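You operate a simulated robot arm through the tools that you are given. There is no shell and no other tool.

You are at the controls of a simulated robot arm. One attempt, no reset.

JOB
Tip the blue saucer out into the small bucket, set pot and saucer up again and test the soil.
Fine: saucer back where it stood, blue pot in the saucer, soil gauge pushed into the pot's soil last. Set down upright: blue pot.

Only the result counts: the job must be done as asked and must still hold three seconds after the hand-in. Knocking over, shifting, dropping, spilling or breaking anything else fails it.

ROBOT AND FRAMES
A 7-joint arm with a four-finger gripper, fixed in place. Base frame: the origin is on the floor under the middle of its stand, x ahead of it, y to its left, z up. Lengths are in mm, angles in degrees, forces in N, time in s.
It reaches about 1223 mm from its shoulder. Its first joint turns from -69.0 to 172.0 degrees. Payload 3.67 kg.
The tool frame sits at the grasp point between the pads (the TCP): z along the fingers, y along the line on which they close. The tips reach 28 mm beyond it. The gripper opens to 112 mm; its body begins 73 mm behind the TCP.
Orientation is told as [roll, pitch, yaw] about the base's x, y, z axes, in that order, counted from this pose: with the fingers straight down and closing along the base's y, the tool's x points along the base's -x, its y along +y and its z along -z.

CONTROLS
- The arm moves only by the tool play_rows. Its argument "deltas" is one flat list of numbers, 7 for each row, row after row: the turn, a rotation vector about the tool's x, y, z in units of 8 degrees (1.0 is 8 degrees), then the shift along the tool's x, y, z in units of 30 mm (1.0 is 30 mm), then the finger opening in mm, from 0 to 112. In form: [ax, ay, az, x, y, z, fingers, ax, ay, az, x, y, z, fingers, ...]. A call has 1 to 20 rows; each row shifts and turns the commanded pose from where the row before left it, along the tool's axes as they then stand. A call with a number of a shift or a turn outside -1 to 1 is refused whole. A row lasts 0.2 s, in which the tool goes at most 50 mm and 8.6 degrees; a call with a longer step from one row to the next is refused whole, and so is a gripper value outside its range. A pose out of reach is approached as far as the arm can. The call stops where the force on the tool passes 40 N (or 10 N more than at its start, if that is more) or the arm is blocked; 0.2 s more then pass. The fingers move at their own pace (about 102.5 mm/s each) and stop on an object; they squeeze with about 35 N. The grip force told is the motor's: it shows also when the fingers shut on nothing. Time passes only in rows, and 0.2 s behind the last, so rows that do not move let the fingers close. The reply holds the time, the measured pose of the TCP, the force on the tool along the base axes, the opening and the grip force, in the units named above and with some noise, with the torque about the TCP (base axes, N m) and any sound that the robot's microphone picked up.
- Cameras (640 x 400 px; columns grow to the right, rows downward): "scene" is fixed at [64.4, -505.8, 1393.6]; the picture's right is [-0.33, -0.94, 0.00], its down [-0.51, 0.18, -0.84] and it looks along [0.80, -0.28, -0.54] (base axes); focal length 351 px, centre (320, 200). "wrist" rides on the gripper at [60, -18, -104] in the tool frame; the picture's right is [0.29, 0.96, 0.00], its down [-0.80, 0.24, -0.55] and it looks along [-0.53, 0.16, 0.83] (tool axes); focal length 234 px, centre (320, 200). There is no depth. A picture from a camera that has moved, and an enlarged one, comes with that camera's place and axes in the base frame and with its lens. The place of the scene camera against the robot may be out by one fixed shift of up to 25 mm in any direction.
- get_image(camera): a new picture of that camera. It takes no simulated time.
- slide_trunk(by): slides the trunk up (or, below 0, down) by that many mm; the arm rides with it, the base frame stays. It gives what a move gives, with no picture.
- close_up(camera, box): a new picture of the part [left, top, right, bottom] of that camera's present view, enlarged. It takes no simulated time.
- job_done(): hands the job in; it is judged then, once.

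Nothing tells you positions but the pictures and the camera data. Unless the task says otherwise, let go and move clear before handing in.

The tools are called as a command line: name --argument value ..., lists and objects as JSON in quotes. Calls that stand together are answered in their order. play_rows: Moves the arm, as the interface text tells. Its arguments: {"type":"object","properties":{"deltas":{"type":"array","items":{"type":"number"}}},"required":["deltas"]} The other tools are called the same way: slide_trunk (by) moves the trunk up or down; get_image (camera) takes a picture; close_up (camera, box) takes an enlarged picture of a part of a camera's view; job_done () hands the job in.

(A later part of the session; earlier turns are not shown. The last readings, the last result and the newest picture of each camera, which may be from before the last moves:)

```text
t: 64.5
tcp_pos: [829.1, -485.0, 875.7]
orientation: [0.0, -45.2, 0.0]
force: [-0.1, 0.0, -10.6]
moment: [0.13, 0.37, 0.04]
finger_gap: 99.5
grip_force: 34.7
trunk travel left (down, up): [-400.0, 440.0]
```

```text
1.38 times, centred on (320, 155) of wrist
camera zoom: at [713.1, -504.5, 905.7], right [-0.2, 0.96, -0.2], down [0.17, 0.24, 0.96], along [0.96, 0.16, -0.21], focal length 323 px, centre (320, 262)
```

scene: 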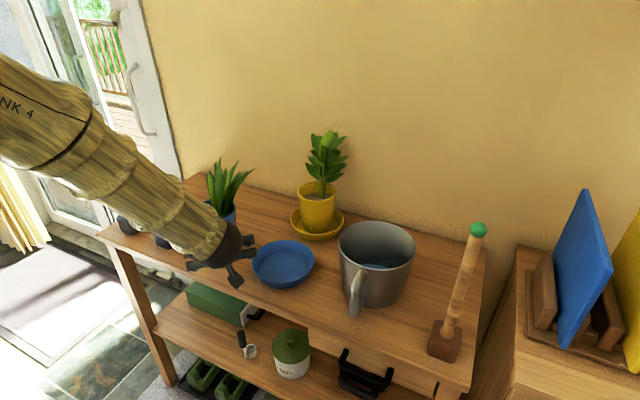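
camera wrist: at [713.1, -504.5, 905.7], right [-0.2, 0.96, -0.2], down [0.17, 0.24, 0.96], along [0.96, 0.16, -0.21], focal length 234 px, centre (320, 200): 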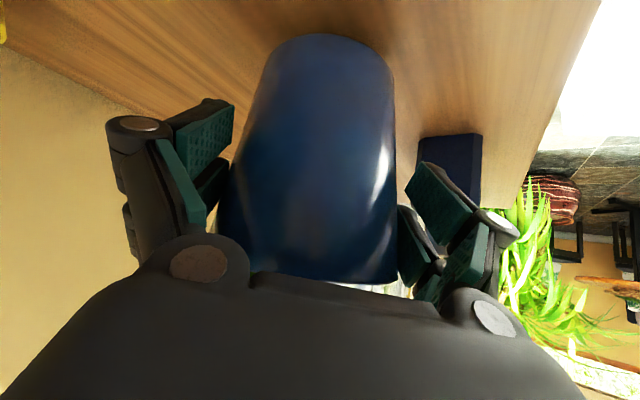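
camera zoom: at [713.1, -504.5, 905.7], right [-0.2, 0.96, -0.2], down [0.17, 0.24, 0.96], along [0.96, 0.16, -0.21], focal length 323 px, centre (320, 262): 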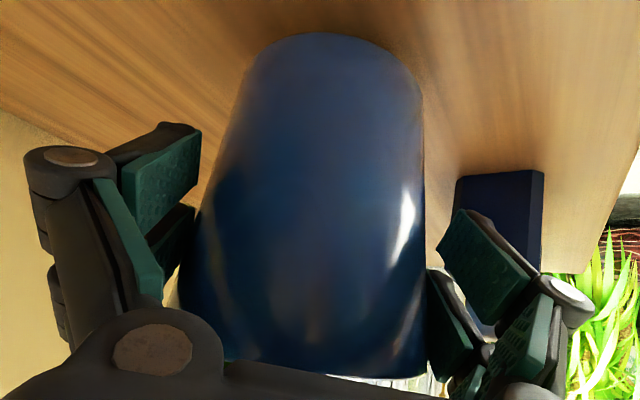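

The pot is off the table with a slight roll of about 4°. I'll hold still a moment to see whether it creeps.

play_rows --deltas '[0, 0, 0, 0, 0, 0, 0, 0, 0, 0, 0, 0, 0, 0, 0, 0, 0, 0, 0, 0, 0, 0, 0, 0, 0, 0, 0, 0]'

close_up --camera "wrist" --box '[180, 10, 460, 300]'

close_up --camera "scene" --box '[160, 140, 280, 290]'

```text
t: 65.5
tcp_pos: [827.4, -486.9, 877.2]
orientation: [-0.1, -45.3, 0.0]
force: [-0.3, 0.2, -10.9]
moment: [0.16, 0.35, -0.04]
finger_gap: 99.4
grip_force: 35.1
trunk travel left (down, up): [-400.0, 440.0]
```

```text
1.38 times, centred on (320, 155) of wrist
camera zoom: at [713.0, -504.6, 906.1], right [-0.2, 0.96, -0.21], down [0.17, 0.24, 0.96], along [0.96, 0.16, -0.21], focal length 323 px, centre (320, 262)
```

zoom: 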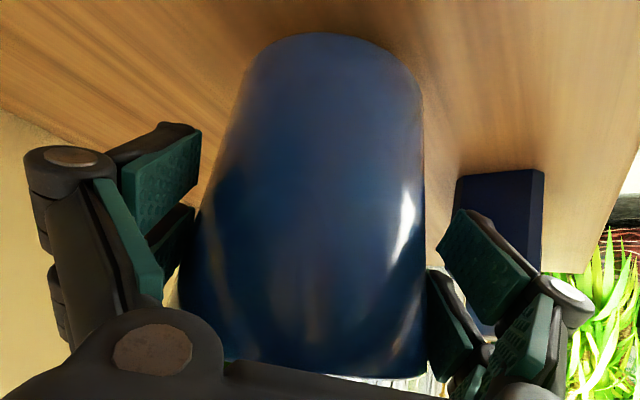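

```text
2.67 times, centred on (220, 215) of scene
camera zoom: at [64.4, -505.8, 1393.6], right [-0.33, -0.94, 0.0], down [-0.51, 0.18, -0.84], along [0.8, -0.28, -0.54], focal length 935 px, centre (587, 160)
```

zoom: 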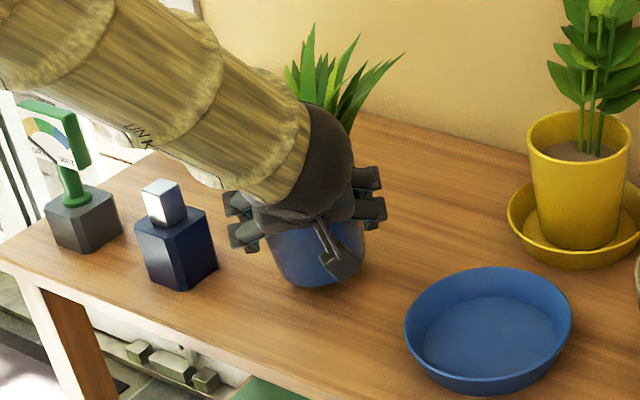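

It's stable. I'll continue lifting slowly.

play_rows --deltas '[0, 0, 0, -0.1, 0, -0.1, 0, 0, 0, 0, -0.2, 0, -0.2, 0, 0, 0, 0, -0.2, 0, -0.2, 0, 0, 0, 0, -0.2, 0, -0.2, 0, 0, 0, 0, -0.1, 0, -0.1, 0]'

close_up --camera "wrist" --box '[180, 10, 460, 300]'

close_up --camera "scene" --box '[160, 140, 280, 290]'

```text
t: 66.7
tcp_pos: [826.6, -486.0, 910.1]
orientation: [-0.1, -45.3, 0.0]
force: [-0.3, 0.2, -10.4]
moment: [0.15, 0.38, -0.02]
finger_gap: 99.5
grip_force: 35.0
trunk travel left (down, up): [-400.0, 440.0]
```

```text
1.38 times, centred on (320, 155) of wrist
camera zoom: at [712.2, -504.4, 940.1], right [-0.2, 0.96, -0.21], down [0.17, 0.24, 0.96], along [0.96, 0.16, -0.21], focal length 323 px, centre (320, 262)
```

zoom: 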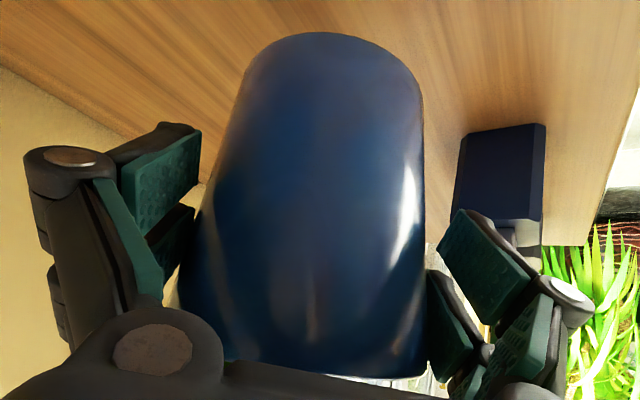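

```text
2.67 times, centred on (220, 215) of scene
camera zoom: at [64.4, -505.8, 1393.6], right [-0.33, -0.94, 0.0], down [-0.51, 0.18, -0.84], along [0.8, -0.28, -0.54], focal length 935 px, centre (587, 160)
```

zoom: 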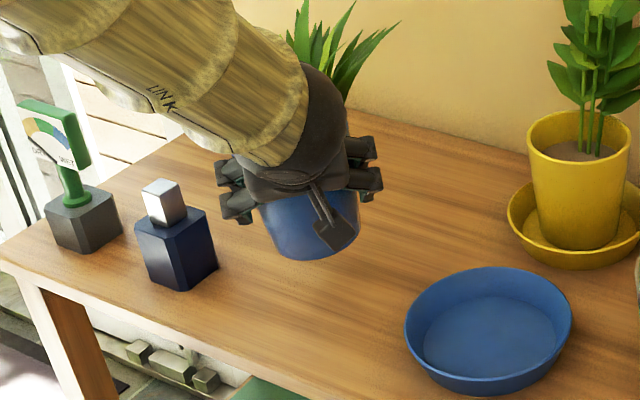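

The pot is rigidly held and its base is clear of the table. Next I carry it -X and then -Y (away from the yellow plant) to above the saucer centre at about (696, -629), correcting the roll by 3° on the way.

play_rows --deltas '[0, 0, 0, 0.238, 0, -0.297, 0, 0, 0, 0, 0.446, 0, -0.557, 0, 0, 0, 0, 0.536, 0, -0.669, 0, 0, 0, 0, 0.536, 0, -0.669, 0, 0, 0, 0, 0.536, 0, -0.669, 0, 0, 0, 0, 0.446, 0, -0.557, 0, 0, 0, 0, 0.238, 0, -0.297, 0, -0.264, 0, 0.267, 0, 0, 0, 0]'

get_image --camera "scene"

get_image --camera "wrist"

```text
t: 68.5
tcp_pos: [693.6, -484.2, 918.8]
orientation: [4.2, -45.1, -3.1]
force: [-0.1, -0.4, -10.5]
moment: [0.15, 0.37, 0.0]
finger_gap: 99.2
grip_force: 35.1
out of reach, approached as far as the arm can: row 6, 7
trunk travel left (down, up): [-400.0, 440.0]
```

```text
taken
```

scene: 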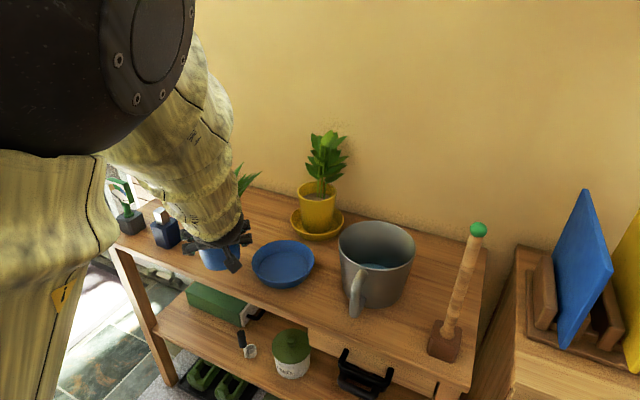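

```text
taken
camera wrist: at [576.6, -504.4, 947.7], right [-0.2, 0.97, -0.15], down [0.17, 0.19, 0.97], along [0.96, 0.17, -0.2], focal length 234 px, centre (320, 200)
```

wrist: 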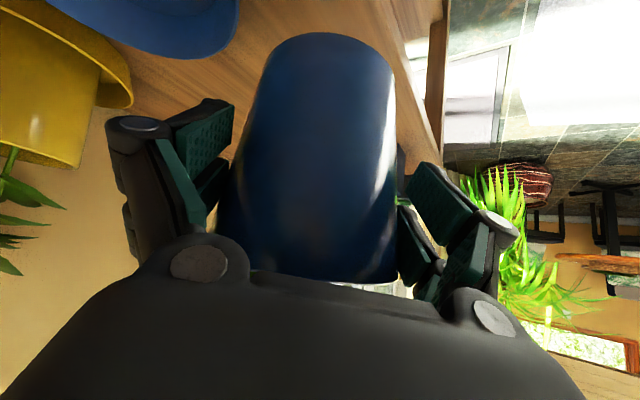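

The hold is unchanged. I'm continuing sideways (-Y) until the pot is above the saucer.

play_rows --deltas '[0, 0, 0, -0.04, -0.373, -0.04, 0, 0, 0, 0, -0.04, -0.7, -0.04, 0, 0, 0, 0, -0.04, -0.84, -0.04, 0, 0, 0, 0, -0.04, -0.84, -0.04, 0, 0, 0, 0, -0.04, -0.84, -0.04, 0, 0, 0, 0, -0.04, -0.7, -0.04, 0, 0, 0, 0, -0.04, -0.373, -0.04, 0]'

get_image --camera "scene"

get_image --camera "wrist"

```text
t: 70.1
tcp_pos: [691.7, -624.9, 920.9]
orientation: [4.3, -45.2, -3.1]
force: [1.0, 0.5, -11.2]
moment: [0.12, 0.38, -0.01]
finger_gap: 99.6
grip_force: 34.7
trunk travel left (down, up): [-400.0, 440.0]
```

```text
taken
```

scene: 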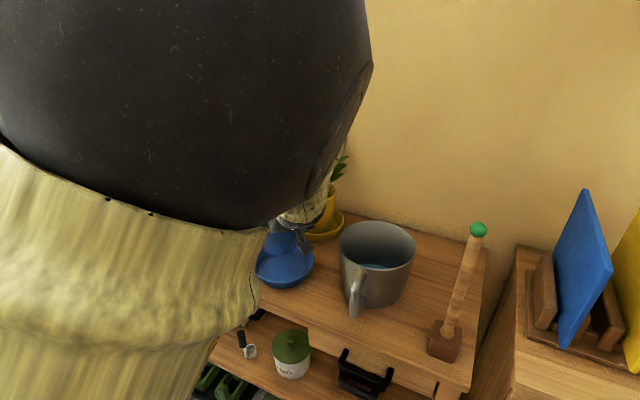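

```text
taken
camera wrist: at [576.4, -645.4, 951.0], right [-0.2, 0.97, -0.15], down [0.17, 0.19, 0.97], along [0.96, 0.17, -0.2], focal length 234 px, centre (320, 200)
```

wrist: 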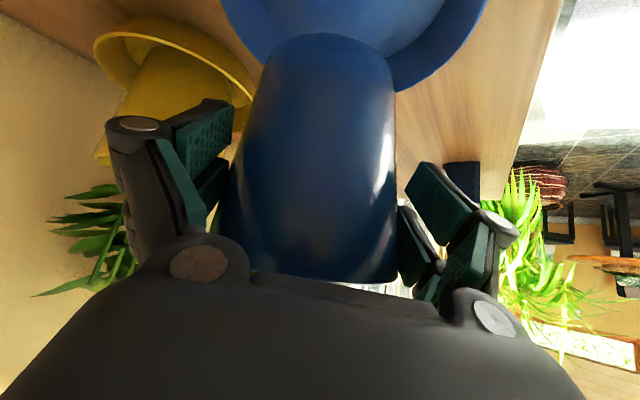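

The pot base is almost centred over the saucer, with about 6 mm of X correction needed. I'll lower 50 mm in small steps.

play_rows --deltas '[0, 0, 0, 0.22, -0.01, 0.172, 0, 0, 0, 0, 0.33, -0.013, 0.257, 0, 0, 0, 0, 0.33, -0.013, 0.257, 0, 0, 0, 0, 0.33, -0.013, 0.257, 0, 0, 0, 0, 0.11, -0.005, 0.086, 0]'

get_image --camera "scene"

get_image --camera "wrist"

```text
t: 71.3
tcp_pos: [687.0, -623.7, 872.3]
orientation: [4.1, -45.3, -3.1]
force: [0.1, 0.4, -10.3]
moment: [0.14, 0.4, -0.02]
finger_gap: 99.5
grip_force: 34.7
trunk travel left (down, up): [-400.0, 440.0]
```

```text
taken
```

scene: 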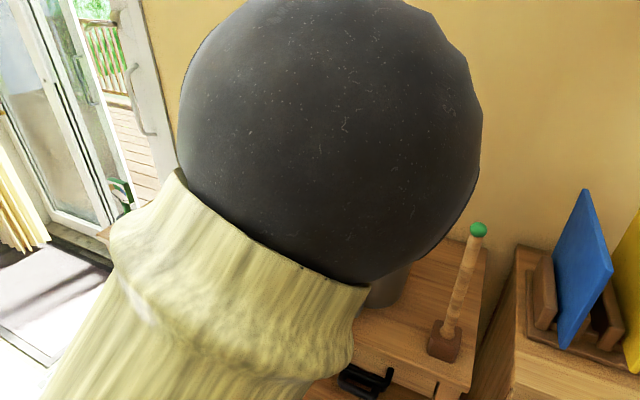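

```text
taken
camera wrist: at [571.1, -643.9, 902.6], right [-0.2, 0.97, -0.15], down [0.17, 0.19, 0.97], along [0.96, 0.17, -0.2], focal length 234 px, centre (320, 200)
```

wrist: 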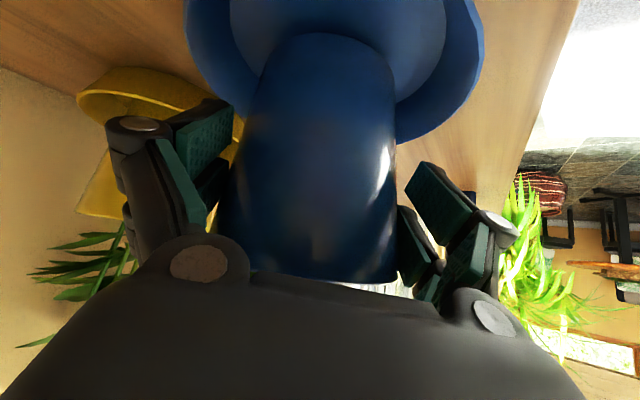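

The base is inside the saucer ring and centred. I'll lower the final ~19 mm slowly, watching the force.

play_rows --deltas '[0, 0, 0, 0.12, 0, 0.118, 0, 0, 0, 0, 0.12, 0, 0.118, 0, 0, 0, 0, 0.08, 0, 0.078, 0]'

play_rows --deltas '[0, 0, 0, 0.06, 0, 0.059, 0]'

close_up --camera "wrist" --box '[160, 0, 500, 300]'

```text
t: 72.1
tcp_pos: [685.2, -621.8, 862.9]
orientation: [4.1, -45.5, -3.0]
force: [-3.8, -3.3, 13.1]
moment: [0.17, -0.67, -0.08]
finger_gap: 99.8
grip_force: 34.9
trunk travel left (down, up): [-400.0, 440.0]
```

```text
t: 72.5
tcp_pos: [685.6, -622.1, 860.4]
orientation: [4.0, -45.4, -2.9]
force: [-1.5, -8.4, 18.0]
moment: [-0.45, -0.47, -0.06]
finger_gap: 99.9
grip_force: 34.5
trunk travel left (down, up): [-400.0, 440.0]
```

```text
1.33 times, centred on (330, 150) of wrist
camera zoom: at [569.6, -641.6, 889.6], right [-0.2, 0.97, -0.16], down [0.17, 0.19, 0.97], along [0.97, 0.17, -0.2], focal length 312 px, centre (307, 267)
```

zoom: 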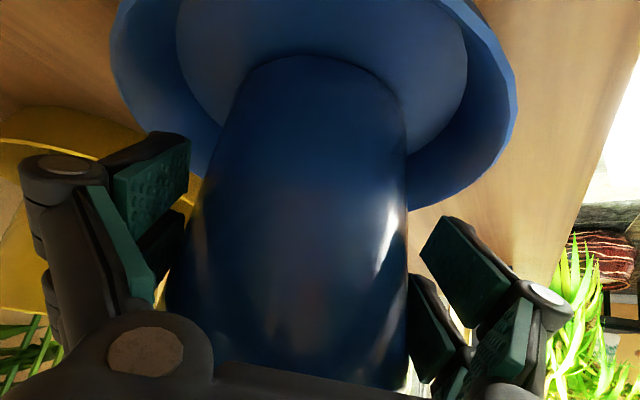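

The pot is resting in the saucer and the load has reversed. I'll ease the pressure slightly and open the fingers.

play_rows --deltas '[0, 0, 0, -0.05, 0, -0.049, 0, 0, 0, 0, 0, 0, 0, 103, 0, 0, 0, 0, 0, 0, 112, 0, 0, 0, 0, 0, 0, 112]'

get_image --camera "wrist"

close_up --camera "wrist" --box '[160, 0, 500, 300]'

```text
t: 73.5
tcp_pos: [685.8, -621.6, 859.6]
orientation: [4.3, -45.3, -3.1]
force: [-0.5, -0.8, -0.1]
moment: [0.0, -0.04, -0.03]
finger_gap: 112.1
grip_force: 0.1
trunk travel left (down, up): [-400.0, 440.0]
```

```text
taken
camera wrist: at [570.3, -641.1, 889.1], right [-0.2, 0.97, -0.15], down [0.17, 0.19, 0.97], along [0.97, 0.17, -0.2], focal length 234 px, centre (320, 200)
```

wrist: 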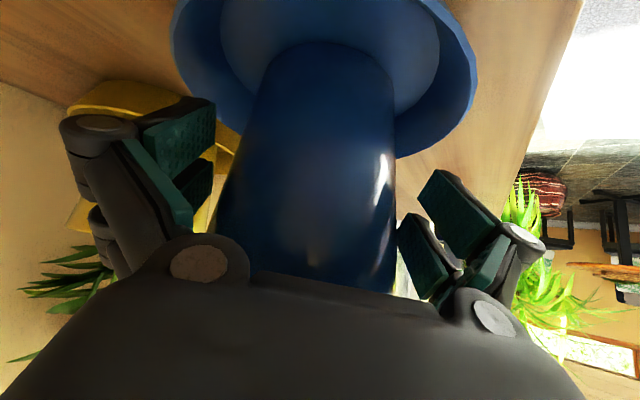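

```text
1.33 times, centred on (330, 150) of wrist
camera zoom: at [570.3, -641.1, 889.1], right [-0.2, 0.97, -0.15], down [0.17, 0.19, 0.97], along [0.97, 0.17, -0.2], focal length 312 px, centre (307, 267)
```

zoom: 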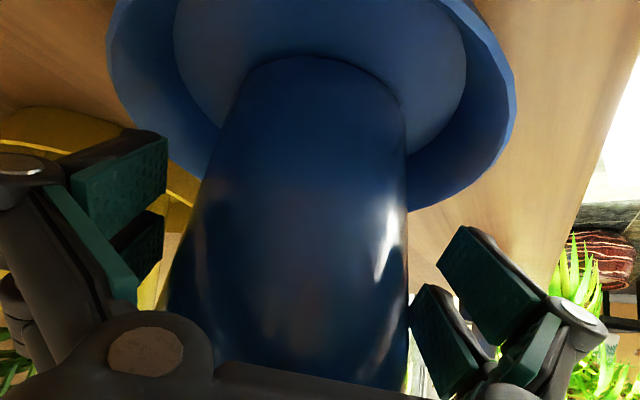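

The pot is standing free in the saucer. I'll shift a hair toward +Y to even the clearance, then back straight out.

play_rows --deltas '[0, 0, 0, 0, 0.06, 0, 112, 0, 0, 0, 0.2, 0, -0.202, 112, 0, 0, 0, 0.3, 0, -0.303, 112, 0, 0, 0, 0.42, 0, -0.424, 112, 0, 0, 0, 0.42, 0, -0.424, 112, 0, 0, 0, 0.42, 0, -0.424, 112]'

get_image --camera "wrist"

get_image --camera "scene"

```text
t: 74.9
tcp_pos: [610.7, -619.7, 861.1]
orientation: [4.1, -45.2, -3.0]
force: [-0.2, 0.6, 0.5]
moment: [0.0, 0.01, -0.01]
finger_gap: 111.9
grip_force: 0.1
trunk travel left (down, up): [-400.0, 440.0]
```

```text
taken
camera wrist: at [494.8, -639.5, 890.0], right [-0.2, 0.97, -0.16], down [0.17, 0.19, 0.97], along [0.97, 0.17, -0.2], focal length 234 px, centre (320, 200)
```

wrist: 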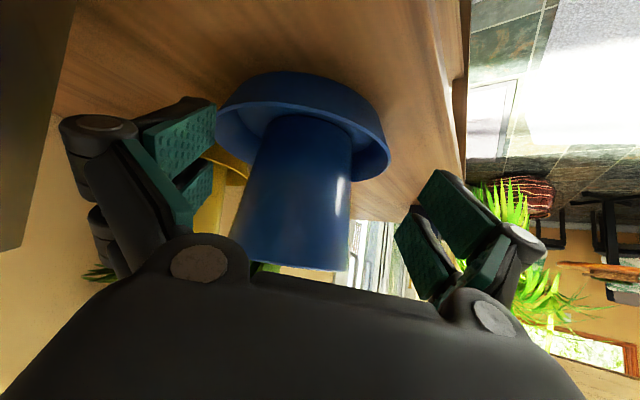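

```text
taken
```

scene: 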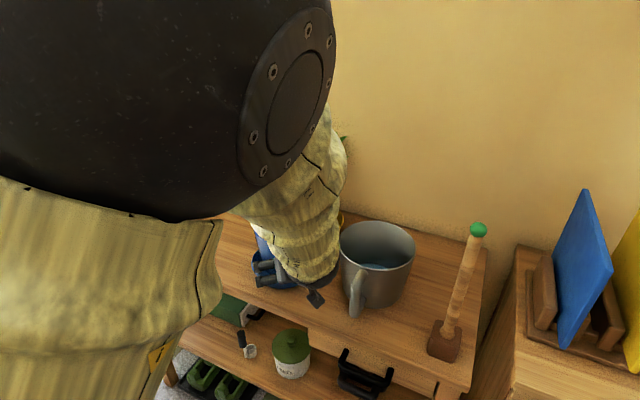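

The pot stands upright and centred in the saucer. I'll raise the hand and return to the vertical, yaw-0 posture to get a clear view.

play_rows --deltas '[0, 0, 0, -0.7, 0, -0.7, 112, 0, 0, 0, -0.7, 0, -0.7, 112, 0, 0, 0, -0.7, 0, -0.7, 112, 0, 0, 0, -0.7, 0, -0.7, 112, 0, 0, 0, -0.7, 0, -0.7, 112, 0, 0.94, 0, 0, 0, 0, 112, 0, 0.94, 0, 0, 0, 0, 112, 0, 0.94, 0, 0, 0, 0, 112, 0, 0.94, 0, 0, 0, 0, 112, 0, 0.94, 0, 0, 0, 0, 112, 0, 0.94, 0, 0, 0, 0, 112, 0.5, 0, -0.38, 0, 0, 0, 112]'

get_image --camera "wrist"

get_image --camera "scene"

```text
t: 77.5
tcp_pos: [609.8, -626.8, 1009.8]
orientation: [-1.2, -0.2, 2.9]
force: [0.9, 0.1, 0.2]
moment: [0.01, 0.0, 0.01]
finger_gap: 112.0
grip_force: 0.0
trunk travel left (down, up): [-400.0, 440.0]
```

```text
taken
camera wrist: at [550.6, -646.9, 1113.8], right [-0.34, 0.94, -0.02], down [0.78, 0.29, 0.55], along [0.53, 0.17, -0.83], focal length 234 px, centre (320, 200)
```

wrist: 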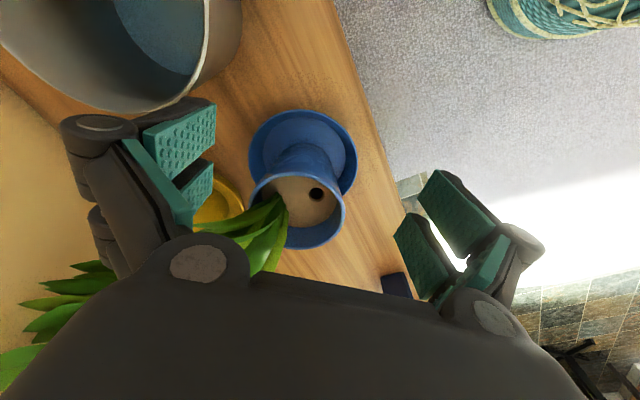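

```text
taken
```

scene: 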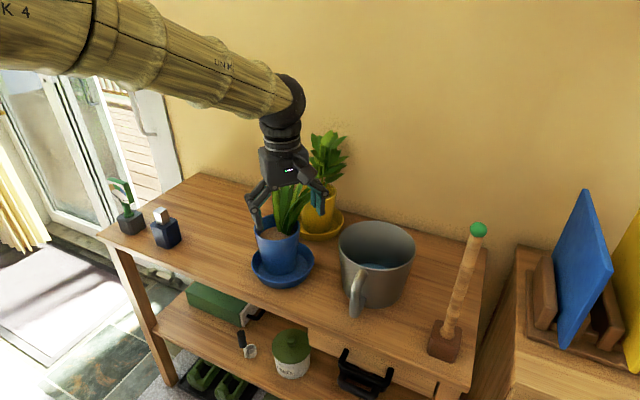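

close_up --camera "scene" --box '[180, 145, 330, 295]'

close_up --camera "wrist" --box '[230, 90, 380, 270]'

close_up --camera "scene" --box '[100, 165, 190, 255]'

```text
2.67 times, centred on (255, 220) of scene
camera zoom: at [64.4, -505.8, 1393.6], right [-0.33, -0.94, 0.0], down [-0.51, 0.18, -0.84], along [0.8, -0.28, -0.54], focal length 935 px, centre (493, 147)
```

zoom: 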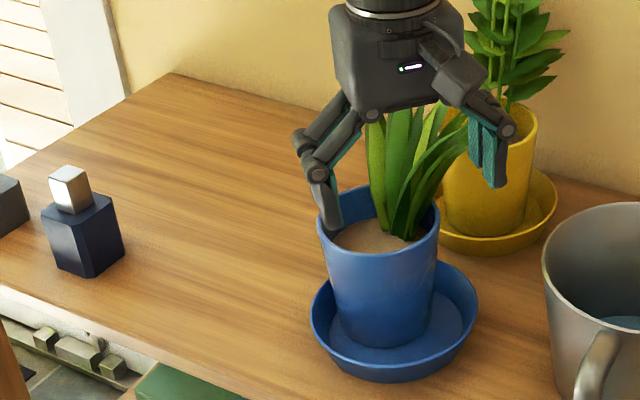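

```text
2.22 times, centred on (305, 180) of wrist
camera zoom: at [550.6, -646.9, 1113.8], right [-0.34, 0.94, -0.02], down [0.78, 0.29, 0.55], along [0.53, 0.17, -0.83], focal length 520 px, centre (353, 244)
```

zoom: 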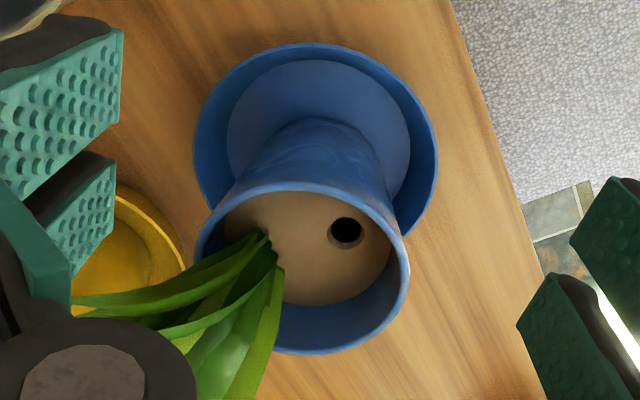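

```text
4.44 times, centred on (145, 210) of scene
camera zoom: at [64.4, -505.8, 1393.6], right [-0.33, -0.94, 0.0], down [-0.51, 0.18, -0.84], along [0.8, -0.28, -0.54], focal length 1559 px, centre (1098, 156)
```

zoom: 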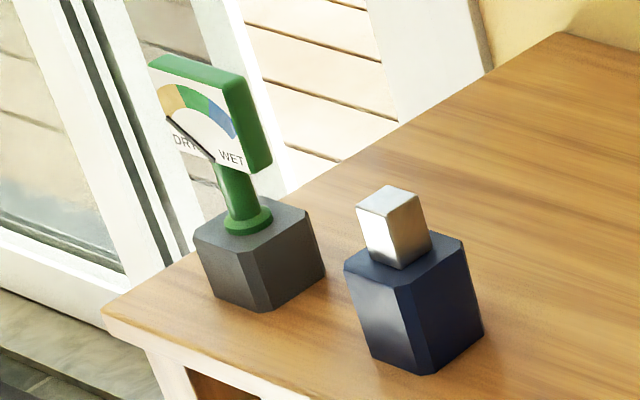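

The saucer hasn't moved and the pot is upright, but it may sit off-centre in the saucer, so I'll inspect more closely.

close_up --camera "scene" --box '[235, 205, 325, 295]'

close_up --camera "wrist" --box '[240, 100, 370, 200]'

```text
4.44 times, centred on (280, 250) of scene
camera zoom: at [64.4, -505.8, 1393.6], right [-0.33, -0.94, 0.0], down [-0.51, 0.18, -0.84], along [0.8, -0.28, -0.54], focal length 1559 px, centre (498, -22)
```

zoom: 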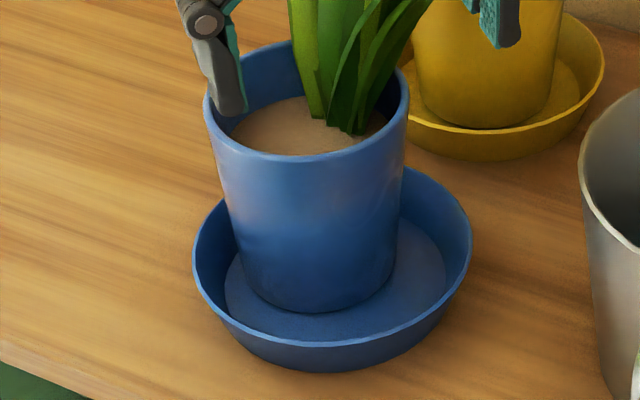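

```text
4.00 times, centred on (305, 150) of wrist
camera zoom: at [550.6, -646.9, 1113.8], right [-0.34, 0.94, -0.02], down [0.78, 0.29, 0.55], along [0.53, 0.17, -0.83], focal length 937 px, centre (380, 400)
```

zoom: 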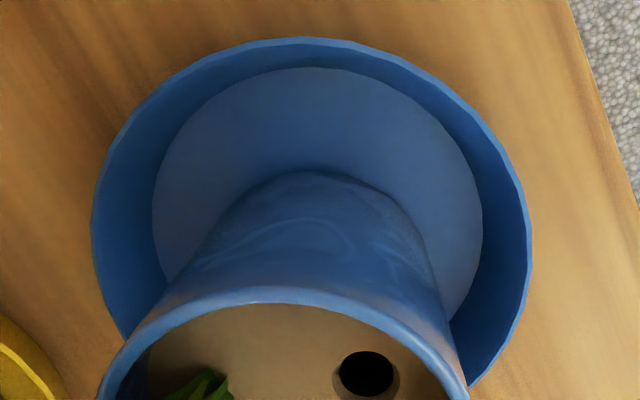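

Measured properly, the pot stands flat and upright but about 18 mm off the saucer's centre, at base (714, -620) against (697.5, -628). I'd rather centre it, so I'll re-tilt the hand to the same grasp orientation and regrasp at the same relative position.

play_rows --deltas '[-0.15, 0, 0.75, 0, 0, 0, 112, 0, -0.944, 0, 0, 0, 0, 112, 0, -0.944, 0, 0, 0, 0, 112, 0, -0.944, 0, 0, 0, 0, 112, 0, -0.944, 0, 0, 0, 0, 112, 0, -0.944, 0, 0, 0, 0, 112, 0, -0.944, 0, 0, 0, 0, 112, -0.525, 0, 0, 0, 0, 0, 112]'

get_image --camera "wrist"

get_image --camera "scene"

```text
t: 79.3
tcp_pos: [609.3, -627.5, 1007.6]
orientation: [4.6, -45.6, -3.3]
force: [0.5, -0.9, -0.9]
moment: [0.02, 0.01, -0.05]
finger_gap: 111.9
grip_force: 0.0
trunk travel left (down, up): [-400.0, 440.0]
```

```text
taken
camera wrist: at [494.2, -647.9, 1036.2], right [-0.2, 0.97, -0.15], down [0.16, 0.19, 0.97], along [0.97, 0.17, -0.19], focal length 234 px, centre (320, 200)
```

wrist: 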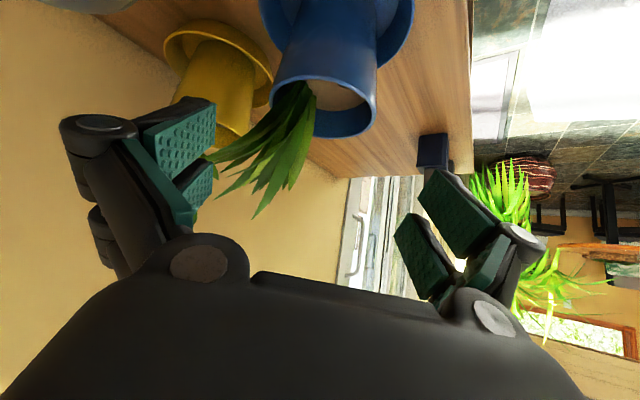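

```text
taken
```

scene: 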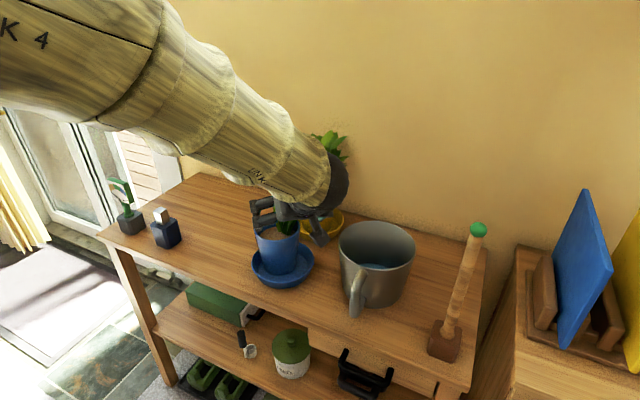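

Next, lowering in front of the pot to grasp height.

play_rows --deltas '[0, 0, 0, 0.577, -0.0125, 0.58, 112, 0, 0, 0, 0.577, -0.0125, 0.58, 112, 0, 0, 0, 0.577, -0.0125, 0.58, 112, 0, 0, 0, 0.577, -0.0125, 0.58, 112, 0, 0, 0, 0.577, -0.0125, 0.58, 112, 0, 0, 0, 0.577, -0.0125, 0.58, 112]'

get_image --camera "wrist"

close_up --camera "wrist" --box '[190, 50, 420, 290]'

```text
t: 80.7
tcp_pos: [612.5, -622.1, 859.8]
orientation: [4.5, -45.5, -3.2]
force: [0.1, -0.5, -0.3]
moment: [0.01, 0.0, -0.02]
finger_gap: 112.2
grip_force: 0.0
trunk travel left (down, up): [-400.0, 440.0]
```

```text
taken
camera wrist: at [496.6, -642.6, 889.3], right [-0.2, 0.97, -0.15], down [0.16, 0.19, 0.97], along [0.97, 0.17, -0.19], focal length 234 px, centre (320, 200)
```

wrist: 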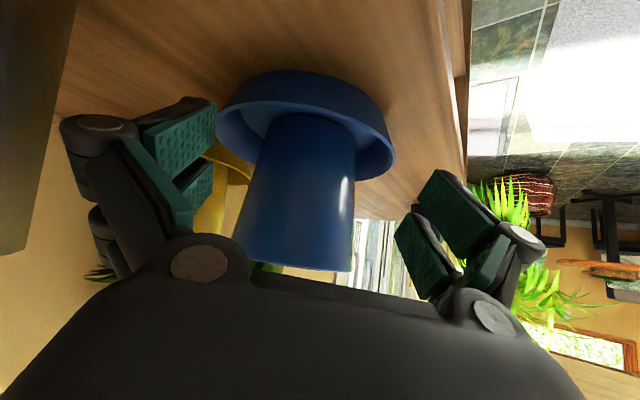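

```text
1.67 times, centred on (305, 170) of wrist
camera zoom: at [496.6, -642.6, 889.3], right [-0.2, 0.97, -0.15], down [0.16, 0.19, 0.97], along [0.97, 0.17, -0.19], focal length 390 px, centre (345, 250)
```

zoom: 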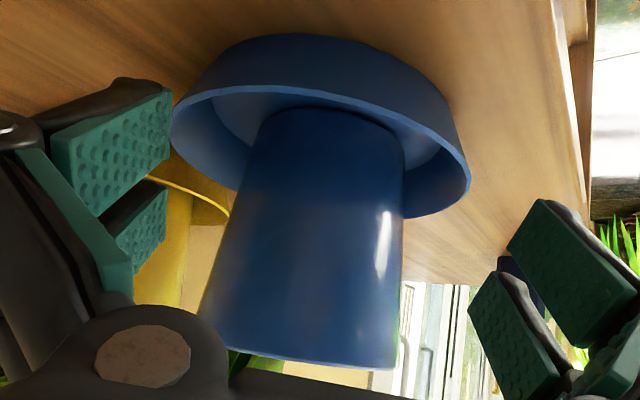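

The pot axis measures (712, -621). I'll shift 6.7 mm laterally so the fingers straddle it evenly, then move in.

play_rows --deltas '[0, 0, 0, 0, 0.223, 0, 112, 0, 0, 0, -0.4, 0, 0.407, 112, 0, 0, 0, -0.4, 0, 0.407, 112, 0, 0, 0, -0.4, 0, 0.407, 112, 0, 0, 0, -0.3, 0, 0.305, 112, 0, 0, 0, -0.2, 0, 0.203, 112]'

close_up --camera "wrist" --box '[160, 0, 500, 300]'

```text
t: 82.1
tcp_pos: [686.0, -616.7, 860.9]
orientation: [4.4, -45.5, -3.2]
force: [-0.2, -0.1, 0.7]
moment: [0.01, 0.0, 0.02]
finger_gap: 111.9
grip_force: 0.1
trunk travel left (down, up): [-400.0, 440.0]
```

```text
1.33 times, centred on (330, 150) of wrist
camera zoom: at [570.2, -636.5, 889.8], right [-0.2, 0.97, -0.15], down [0.16, 0.19, 0.97], along [0.97, 0.17, -0.19], focal length 312 px, centre (307, 267)
```

zoom: 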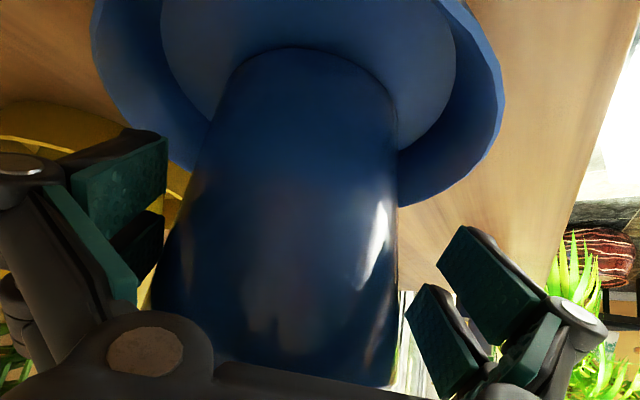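

Slightly left-heavy, so I'll nudge by 2.5 mm and close.

play_rows --deltas '[0, 0, 0, 0, -0.08, 0, 112, 0, 0, 0, 0, 0, 0, 104, 0, 0, 0, 0, 0, 0, 0, 0, 0, 0, 0, 0, 0, 0]'

close_up --camera "wrist" --box '[160, 0, 500, 300]'

```text
t: 83.1
tcp_pos: [685.1, -619.2, 862.0]
orientation: [4.4, -45.6, -3.2]
force: [-1.3, -4.9, 2.5]
moment: [-0.22, -0.04, -0.13]
finger_gap: 99.7
grip_force: 35.5
trunk travel left (down, up): [-400.0, 440.0]
```

```text
1.33 times, centred on (330, 150) of wrist
camera zoom: at [569.0, -639.2, 890.6], right [-0.2, 0.97, -0.15], down [0.16, 0.19, 0.97], along [0.97, 0.17, -0.19], focal length 312 px, centre (307, 267)
```

zoom: 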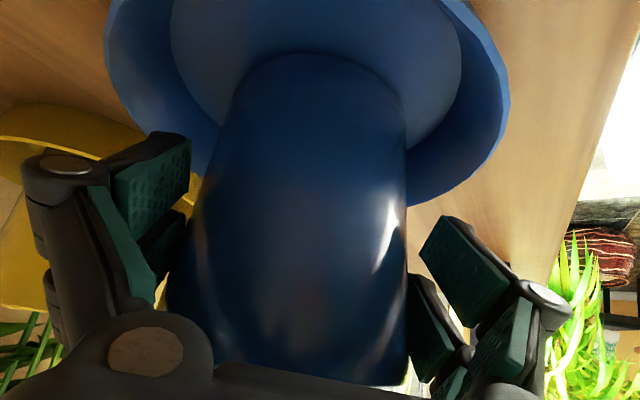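

It closes at 99.7 mm, the same stable hold as before. I'll lift just 4 mm and check.

play_rows --deltas '[0, 0, 0, -0.05, 0, -0.05, 0, 0, 0, 0, -0.05, 0, -0.05, 0, 0, 0, 0, 0, 0, 0, 0]'

close_up --camera "wrist" --box '[160, 0, 500, 300]'

```text
t: 83.9
tcp_pos: [685.8, -618.9, 865.7]
orientation: [4.4, -45.5, -3.3]
force: [0.8, 1.1, -10.3]
moment: [0.14, 0.36, 0.0]
finger_gap: 99.4
grip_force: 34.8
trunk travel left (down, up): [-400.0, 440.0]
```

```text
1.33 times, centred on (330, 150) of wrist
camera zoom: at [569.0, -639.2, 893.3], right [-0.2, 0.97, -0.15], down [0.16, 0.19, 0.97], along [0.97, 0.17, -0.19], focal length 312 px, centre (307, 267)
```

zoom: 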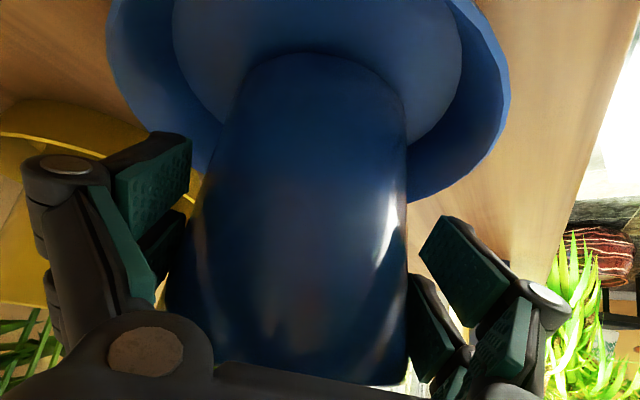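

The full weight is carried with no slip. The image puts the pot about (+16, +7) off centre, so I'll shift it by (-16, -7) and set it down.

play_rows --deltas '[0, 0, 0, 0.09, -0.058, -0.097, 0, 0, 0, 0, 0.13, -0.084, -0.14, 0, 0, 0, 0, 0.1, -0.064, -0.108, 0, 0, 0, 0, 0.044, -0.028, -0.044, 0, 0, 0, 0, 0, 0, 0, 0]'

close_up --camera "wrist" --box '[160, 0, 500, 300]'

```text
t: 85.1
tcp_pos: [669.4, -626.3, 864.9]
orientation: [4.5, -45.5, -3.1]
force: [0.8, -0.9, -10.6]
moment: [0.15, 0.37, 0.0]
finger_gap: 99.2
grip_force: 35.0
trunk travel left (down, up): [-400.0, 440.0]
```

```text
1.33 times, centred on (330, 150) of wrist
camera zoom: at [553.6, -646.0, 892.8], right [-0.2, 0.97, -0.15], down [0.16, 0.19, 0.97], along [0.97, 0.17, -0.19], focal length 312 px, centre (307, 267)
```

zoom: 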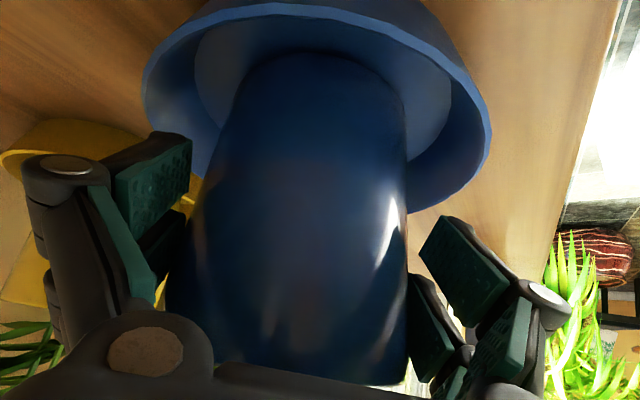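

The lateral gaps are now even. I'm lowering gently until it touches.

play_rows --deltas '[0, 0, 0, 0.05, 0, 0.05, 0, 0, 0, 0, 0.03, 0, 0.03, 0]'

```text
t: 85.7
tcp_pos: [669.5, -626.3, 863.2]
orientation: [4.4, -45.6, -3.3]
force: [-0.8, 0.8, -2.3]
moment: [-0.15, 0.14, 0.02]
finger_gap: 99.2
grip_force: 35.3
trunk travel left (down, up): [-400.0, 440.0]
```

It's almost fully unloaded, so I'll release now and back out.

play_rows --deltas '[0, 0, 0, 0.015, 0, 0.015, 0, 0, 0, 0, 0, 0, 0, 103, 0, 0, 0, 0, 0, 0, 112, 0, 0, 0, 0, 0, 0, 112]'

close_up --camera "wrist" --box '[160, 0, 500, 300]'

```text
t: 86.7
tcp_pos: [670.3, -625.5, 862.4]
orientation: [4.4, -45.6, -3.2]
force: [-0.4, 0.2, -0.3]
moment: [0.0, 0.02, -0.02]
finger_gap: 111.9
grip_force: 0.1
trunk travel left (down, up): [-400.0, 440.0]
```

```text
1.33 times, centred on (330, 150) of wrist
camera zoom: at [553.3, -645.1, 890.7], right [-0.2, 0.97, -0.15], down [0.16, 0.19, 0.97], along [0.97, 0.17, -0.19], focal length 312 px, centre (307, 267)
```

zoom: 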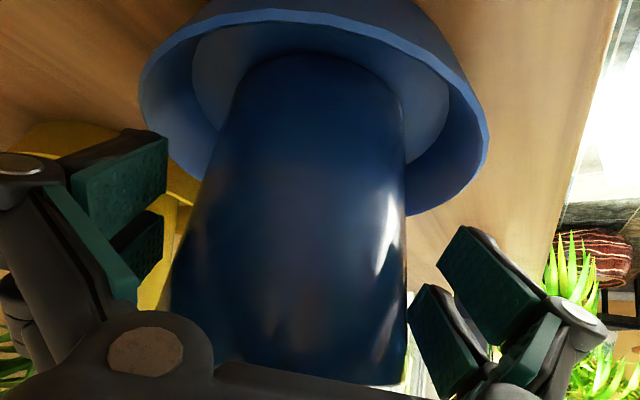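

Released cleanly. I'll retreat straight back, raise, and return to vertical.

play_rows --deltas '[0, 0, 0, 0, 0.06, 0, 112, 0, 0, 0, 0.2, 0.02, -0.204, 112, 0, 0, 0, 0.3, 0.02, -0.305, 112, 0, 0, 0, 0.42, 0.02, -0.428, 112, 0, 0, 0, 0.42, 0.02, -0.428, 112, 0, 0, 0, 0.42, 0.02, -0.428, 112, 0, 0, 0, -0.7, 0, -0.7, 112, 0, 0, 0, -0.7, 0, -0.7, 112, 0, 0, 0, -0.7, 0, -0.7, 112, 0, 0, 0, -0.7, 0, -0.7, 112, 0, 0, 0, -0.7, 0, -0.7, 112]'

play_rows --deltas '[0, 0.94, 0, 0, 0, 0, 112, 0, 0.94, 0, 0, 0, 0, 112, 0, 0.94, 0, 0, 0, 0, 112, 0, 0.94, 0, 0, 0, 0, 112, 0, 0.94, 0, 0, 0, 0, 112, 0, 0.94, 0, 0, 0, 0, 112, 0.4, 0, -0.38, 0, 0, 0, 112]'

get_image --camera "scene"

get_image --camera "wrist"

```text
t: 89.1
tcp_pos: [591.9, -627.1, 1011.2]
orientation: [4.4, -45.7, -3.2]
force: [-0.5, -0.2, 0.2]
moment: [-0.03, -0.02, 0.02]
finger_gap: 112.0
grip_force: 0.1
trunk travel left (down, up): [-400.0, 440.0]
```

```text
t: 90.7
tcp_pos: [591.2, -629.2, 1011.1]
orientation: [-0.2, -0.6, 2.9]
force: [-0.3, 0.3, 0.4]
moment: [0.0, -0.02, -0.04]
finger_gap: 111.9
grip_force: 0.0
trunk travel left (down, up): [-400.0, 440.0]
```

```text
taken
```

scene: 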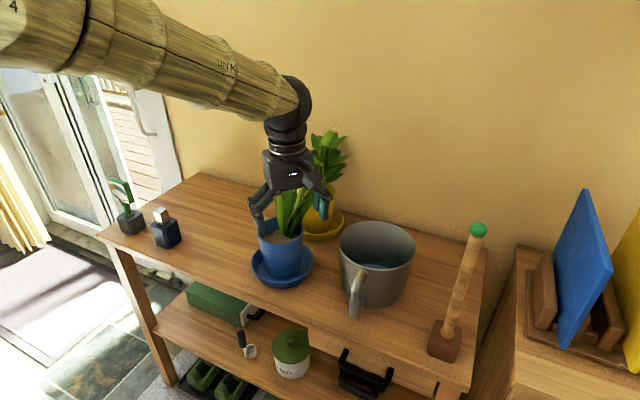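

```text
taken
camera wrist: at [532.1, -649.5, 1114.4], right [-0.34, 0.94, -0.01], down [0.78, 0.28, 0.56], along [0.53, 0.18, -0.83], focal length 234 px, centre (320, 200)
```

wrist: 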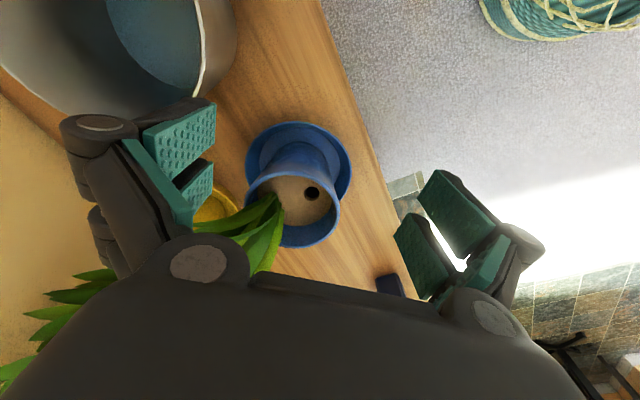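

close_up --camera "wrist" --box '[230, 105, 370, 255]'

close_up --camera "scene" --box '[235, 205, 325, 295]'

close_up --camera "scene" --box '[180, 145, 330, 295]'

```text
2.67 times, centred on (300, 180) of wrist
camera zoom: at [532.1, -649.5, 1114.4], right [-0.34, 0.94, -0.01], down [0.78, 0.28, 0.56], along [0.53, 0.18, -0.83], focal length 624 px, centre (373, 253)
```

zoom: 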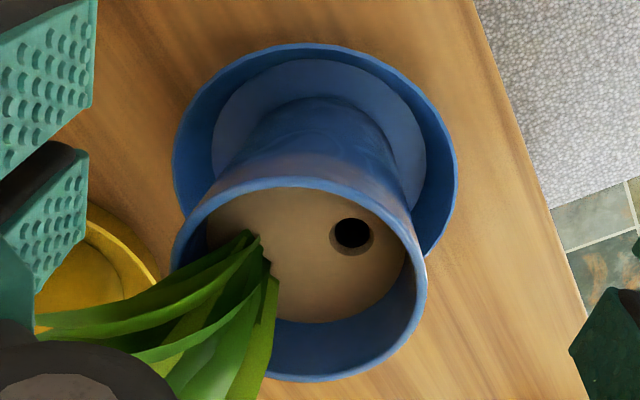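

```text
4.44 times, centred on (280, 250) of scene
camera zoom: at [64.4, -505.8, 1393.6], right [-0.33, -0.94, 0.0], down [-0.51, 0.18, -0.84], along [0.8, -0.28, -0.54], focal length 1559 px, centre (498, -22)
```

zoom: 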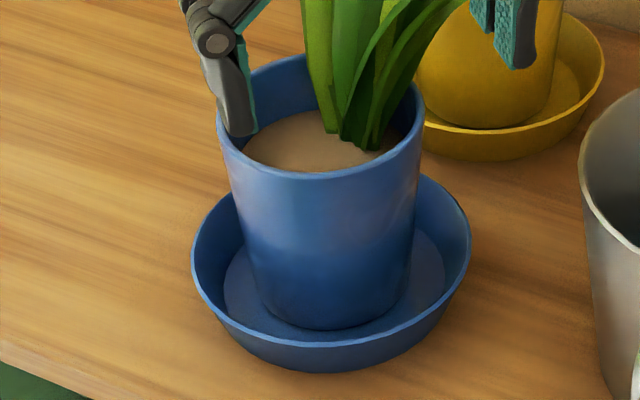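

```text
2.67 times, centred on (255, 220) of scene
camera zoom: at [64.4, -505.8, 1393.6], right [-0.33, -0.94, 0.0], down [-0.51, 0.18, -0.84], along [0.8, -0.28, -0.54], focal length 935 px, centre (493, 147)
```

zoom: 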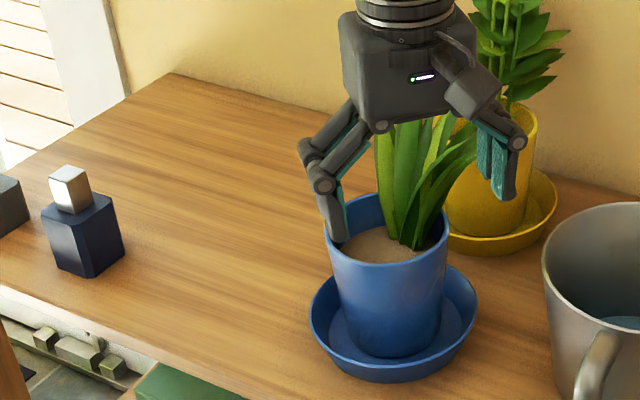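

The pot is now centred in the saucer at about (694.5, -625), and the soil hole is near (683, -608, 869). Next is the gauge, so I'll move over toward it to study its geometry.

play_rows --deltas '[0, 0, 0, 0, 0.954, -0.2, 112, 0, 0, 0, 0, 0.954, -0.2, 112, 0, 0, 0, 0, 0.954, -0.2, 112, 0, 0, 0, 0, 0.954, -0.2, 112, 0, 0, 0, 0, 0.954, -0.2, 112, 0, 0, 0, 0, 0.954, -0.2, 80, 0, 0, 0, 0, 0.954, -0.2, 80, 0, 0, 0, 0, 0.954, -0.2, 80, 0, 0, 0, -0.952, 0.1, 0, 80, 0, 0, 0, -0.952, 0.1, 0, 80, 0, 0, 0, -0.952, 0.1, 0, 80, 0, 0, 0, -0.952, 0.1, 0, 80, 0, 0, 0, -0.952, 0.1, 0, 80]'

get_image --camera "scene"

get_image --camera "wrist"

```text
t: 93.5
tcp_pos: [722.4, -378.6, 1058.3]
orientation: [-0.1, -0.5, 3.0]
force: [-0.7, 0.1, -1.1]
moment: [0.02, 0.01, -0.03]
finger_gap: 79.8
grip_force: 0.1
trunk travel left (down, up): [-400.0, 440.0]
```

```text
taken
```

scene: 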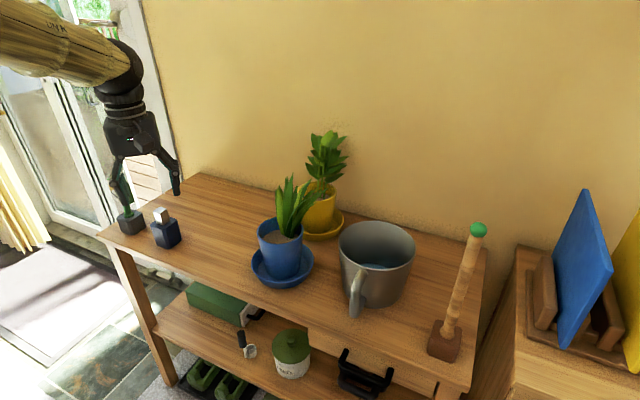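

```text
taken
camera wrist: at [662.4, -400.1, 1160.7], right [-0.34, 0.94, -0.01], down [0.78, 0.28, 0.56], along [0.53, 0.18, -0.83], focal length 234 px, centre (320, 200)
```

wrist: 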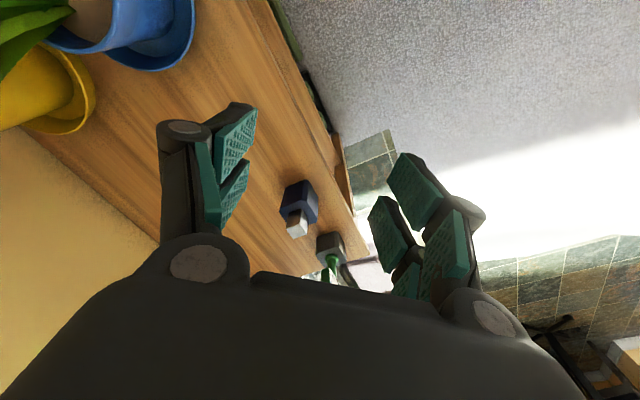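

I'll zoom in on the gauge from both cameras.

close_up --camera "wrist" --box '[260, 170, 400, 290]'

close_up --camera "scene" --box '[95, 165, 195, 265]'

```text
3.33 times, centred on (330, 230) of wrist
camera zoom: at [662.4, -400.1, 1160.7], right [-0.34, 0.94, -0.01], down [0.78, 0.28, 0.56], along [0.53, 0.18, -0.83], focal length 781 px, centre (287, 100)
```

zoom: 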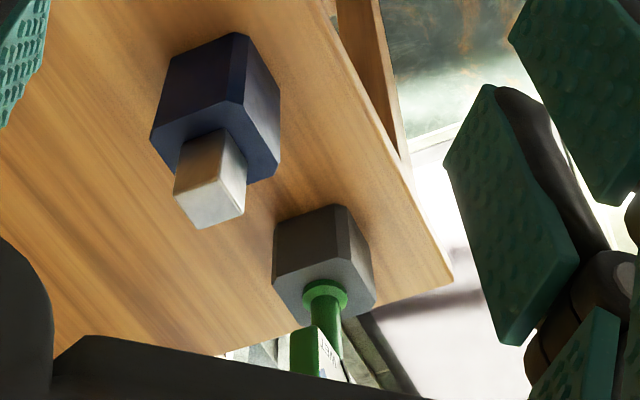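

```text
4.00 times, centred on (145, 215) of scene
camera zoom: at [64.4, -505.8, 1393.6], right [-0.33, -0.94, 0.0], down [-0.51, 0.18, -0.84], along [0.8, -0.28, -0.54], focal length 1403 px, centre (1020, 140)
```

zoom: 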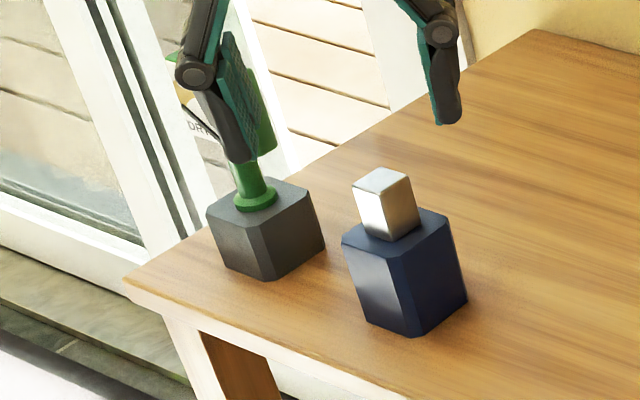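

I read the gauge as follows:
- **Flange:** at about (1005, -254, 828) on the block.
- **Head:** a slab at z 881–935, about 55 mm wide and 15 mm thick, parallel to the table length.

I'll test the matching hand pose (yaw 44°, tilt 45°) in free air here.

play_rows --deltas '[0, 0, -1, 0, 0, 0, 60, 0, 0, -1, 0, 0, 0, 60, 0, 0, -1, 0, 0, 0, 60, 0, 0, -1, 0, 0, 0, 60, 0, 0, -1, 0, 0, 0, 60, 0, -0.94, -0.1, 0, 0, 0, 60, 0, -0.94, 0, 0, 0, 0, 60, 0, -0.94, 0, 0, 0, 0, 60, 0, -0.94, 0, 0, 0, 0, 60, 0, -0.94, 0, 0, 0, 0, 60, 0, -0.94, 0, 0, 0, 0, 60]'

get_image --camera "scene"

get_image --camera "wrist"

```text
t: 95.9
tcp_pos: [718.9, -376.4, 1054.3]
orientation: [-0.8, -45.6, 44.2]
force: [-0.1, -0.6, -0.1]
moment: [0.03, 0.01, 0.03]
finger_gap: 60.2
grip_force: 0.1
out of reach, approached as far as the arm can: row 9
trunk travel left (down, up): [-400.0, 440.0]
```

```text
taken
```

scene: 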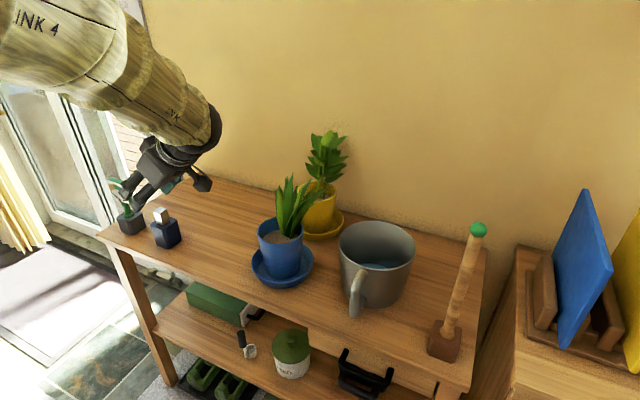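

```text
taken
camera wrist: at [648.2, -470.5, 1083.4], right [-0.81, 0.55, -0.21], down [-0.05, 0.29, 0.95], along [0.59, 0.78, -0.21], focal length 234 px, centre (320, 200)
```

wrist: 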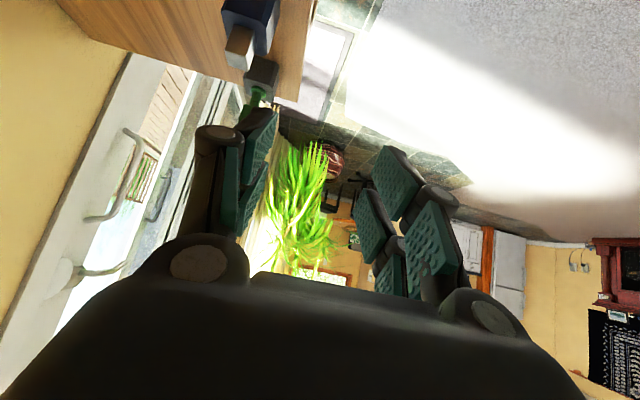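

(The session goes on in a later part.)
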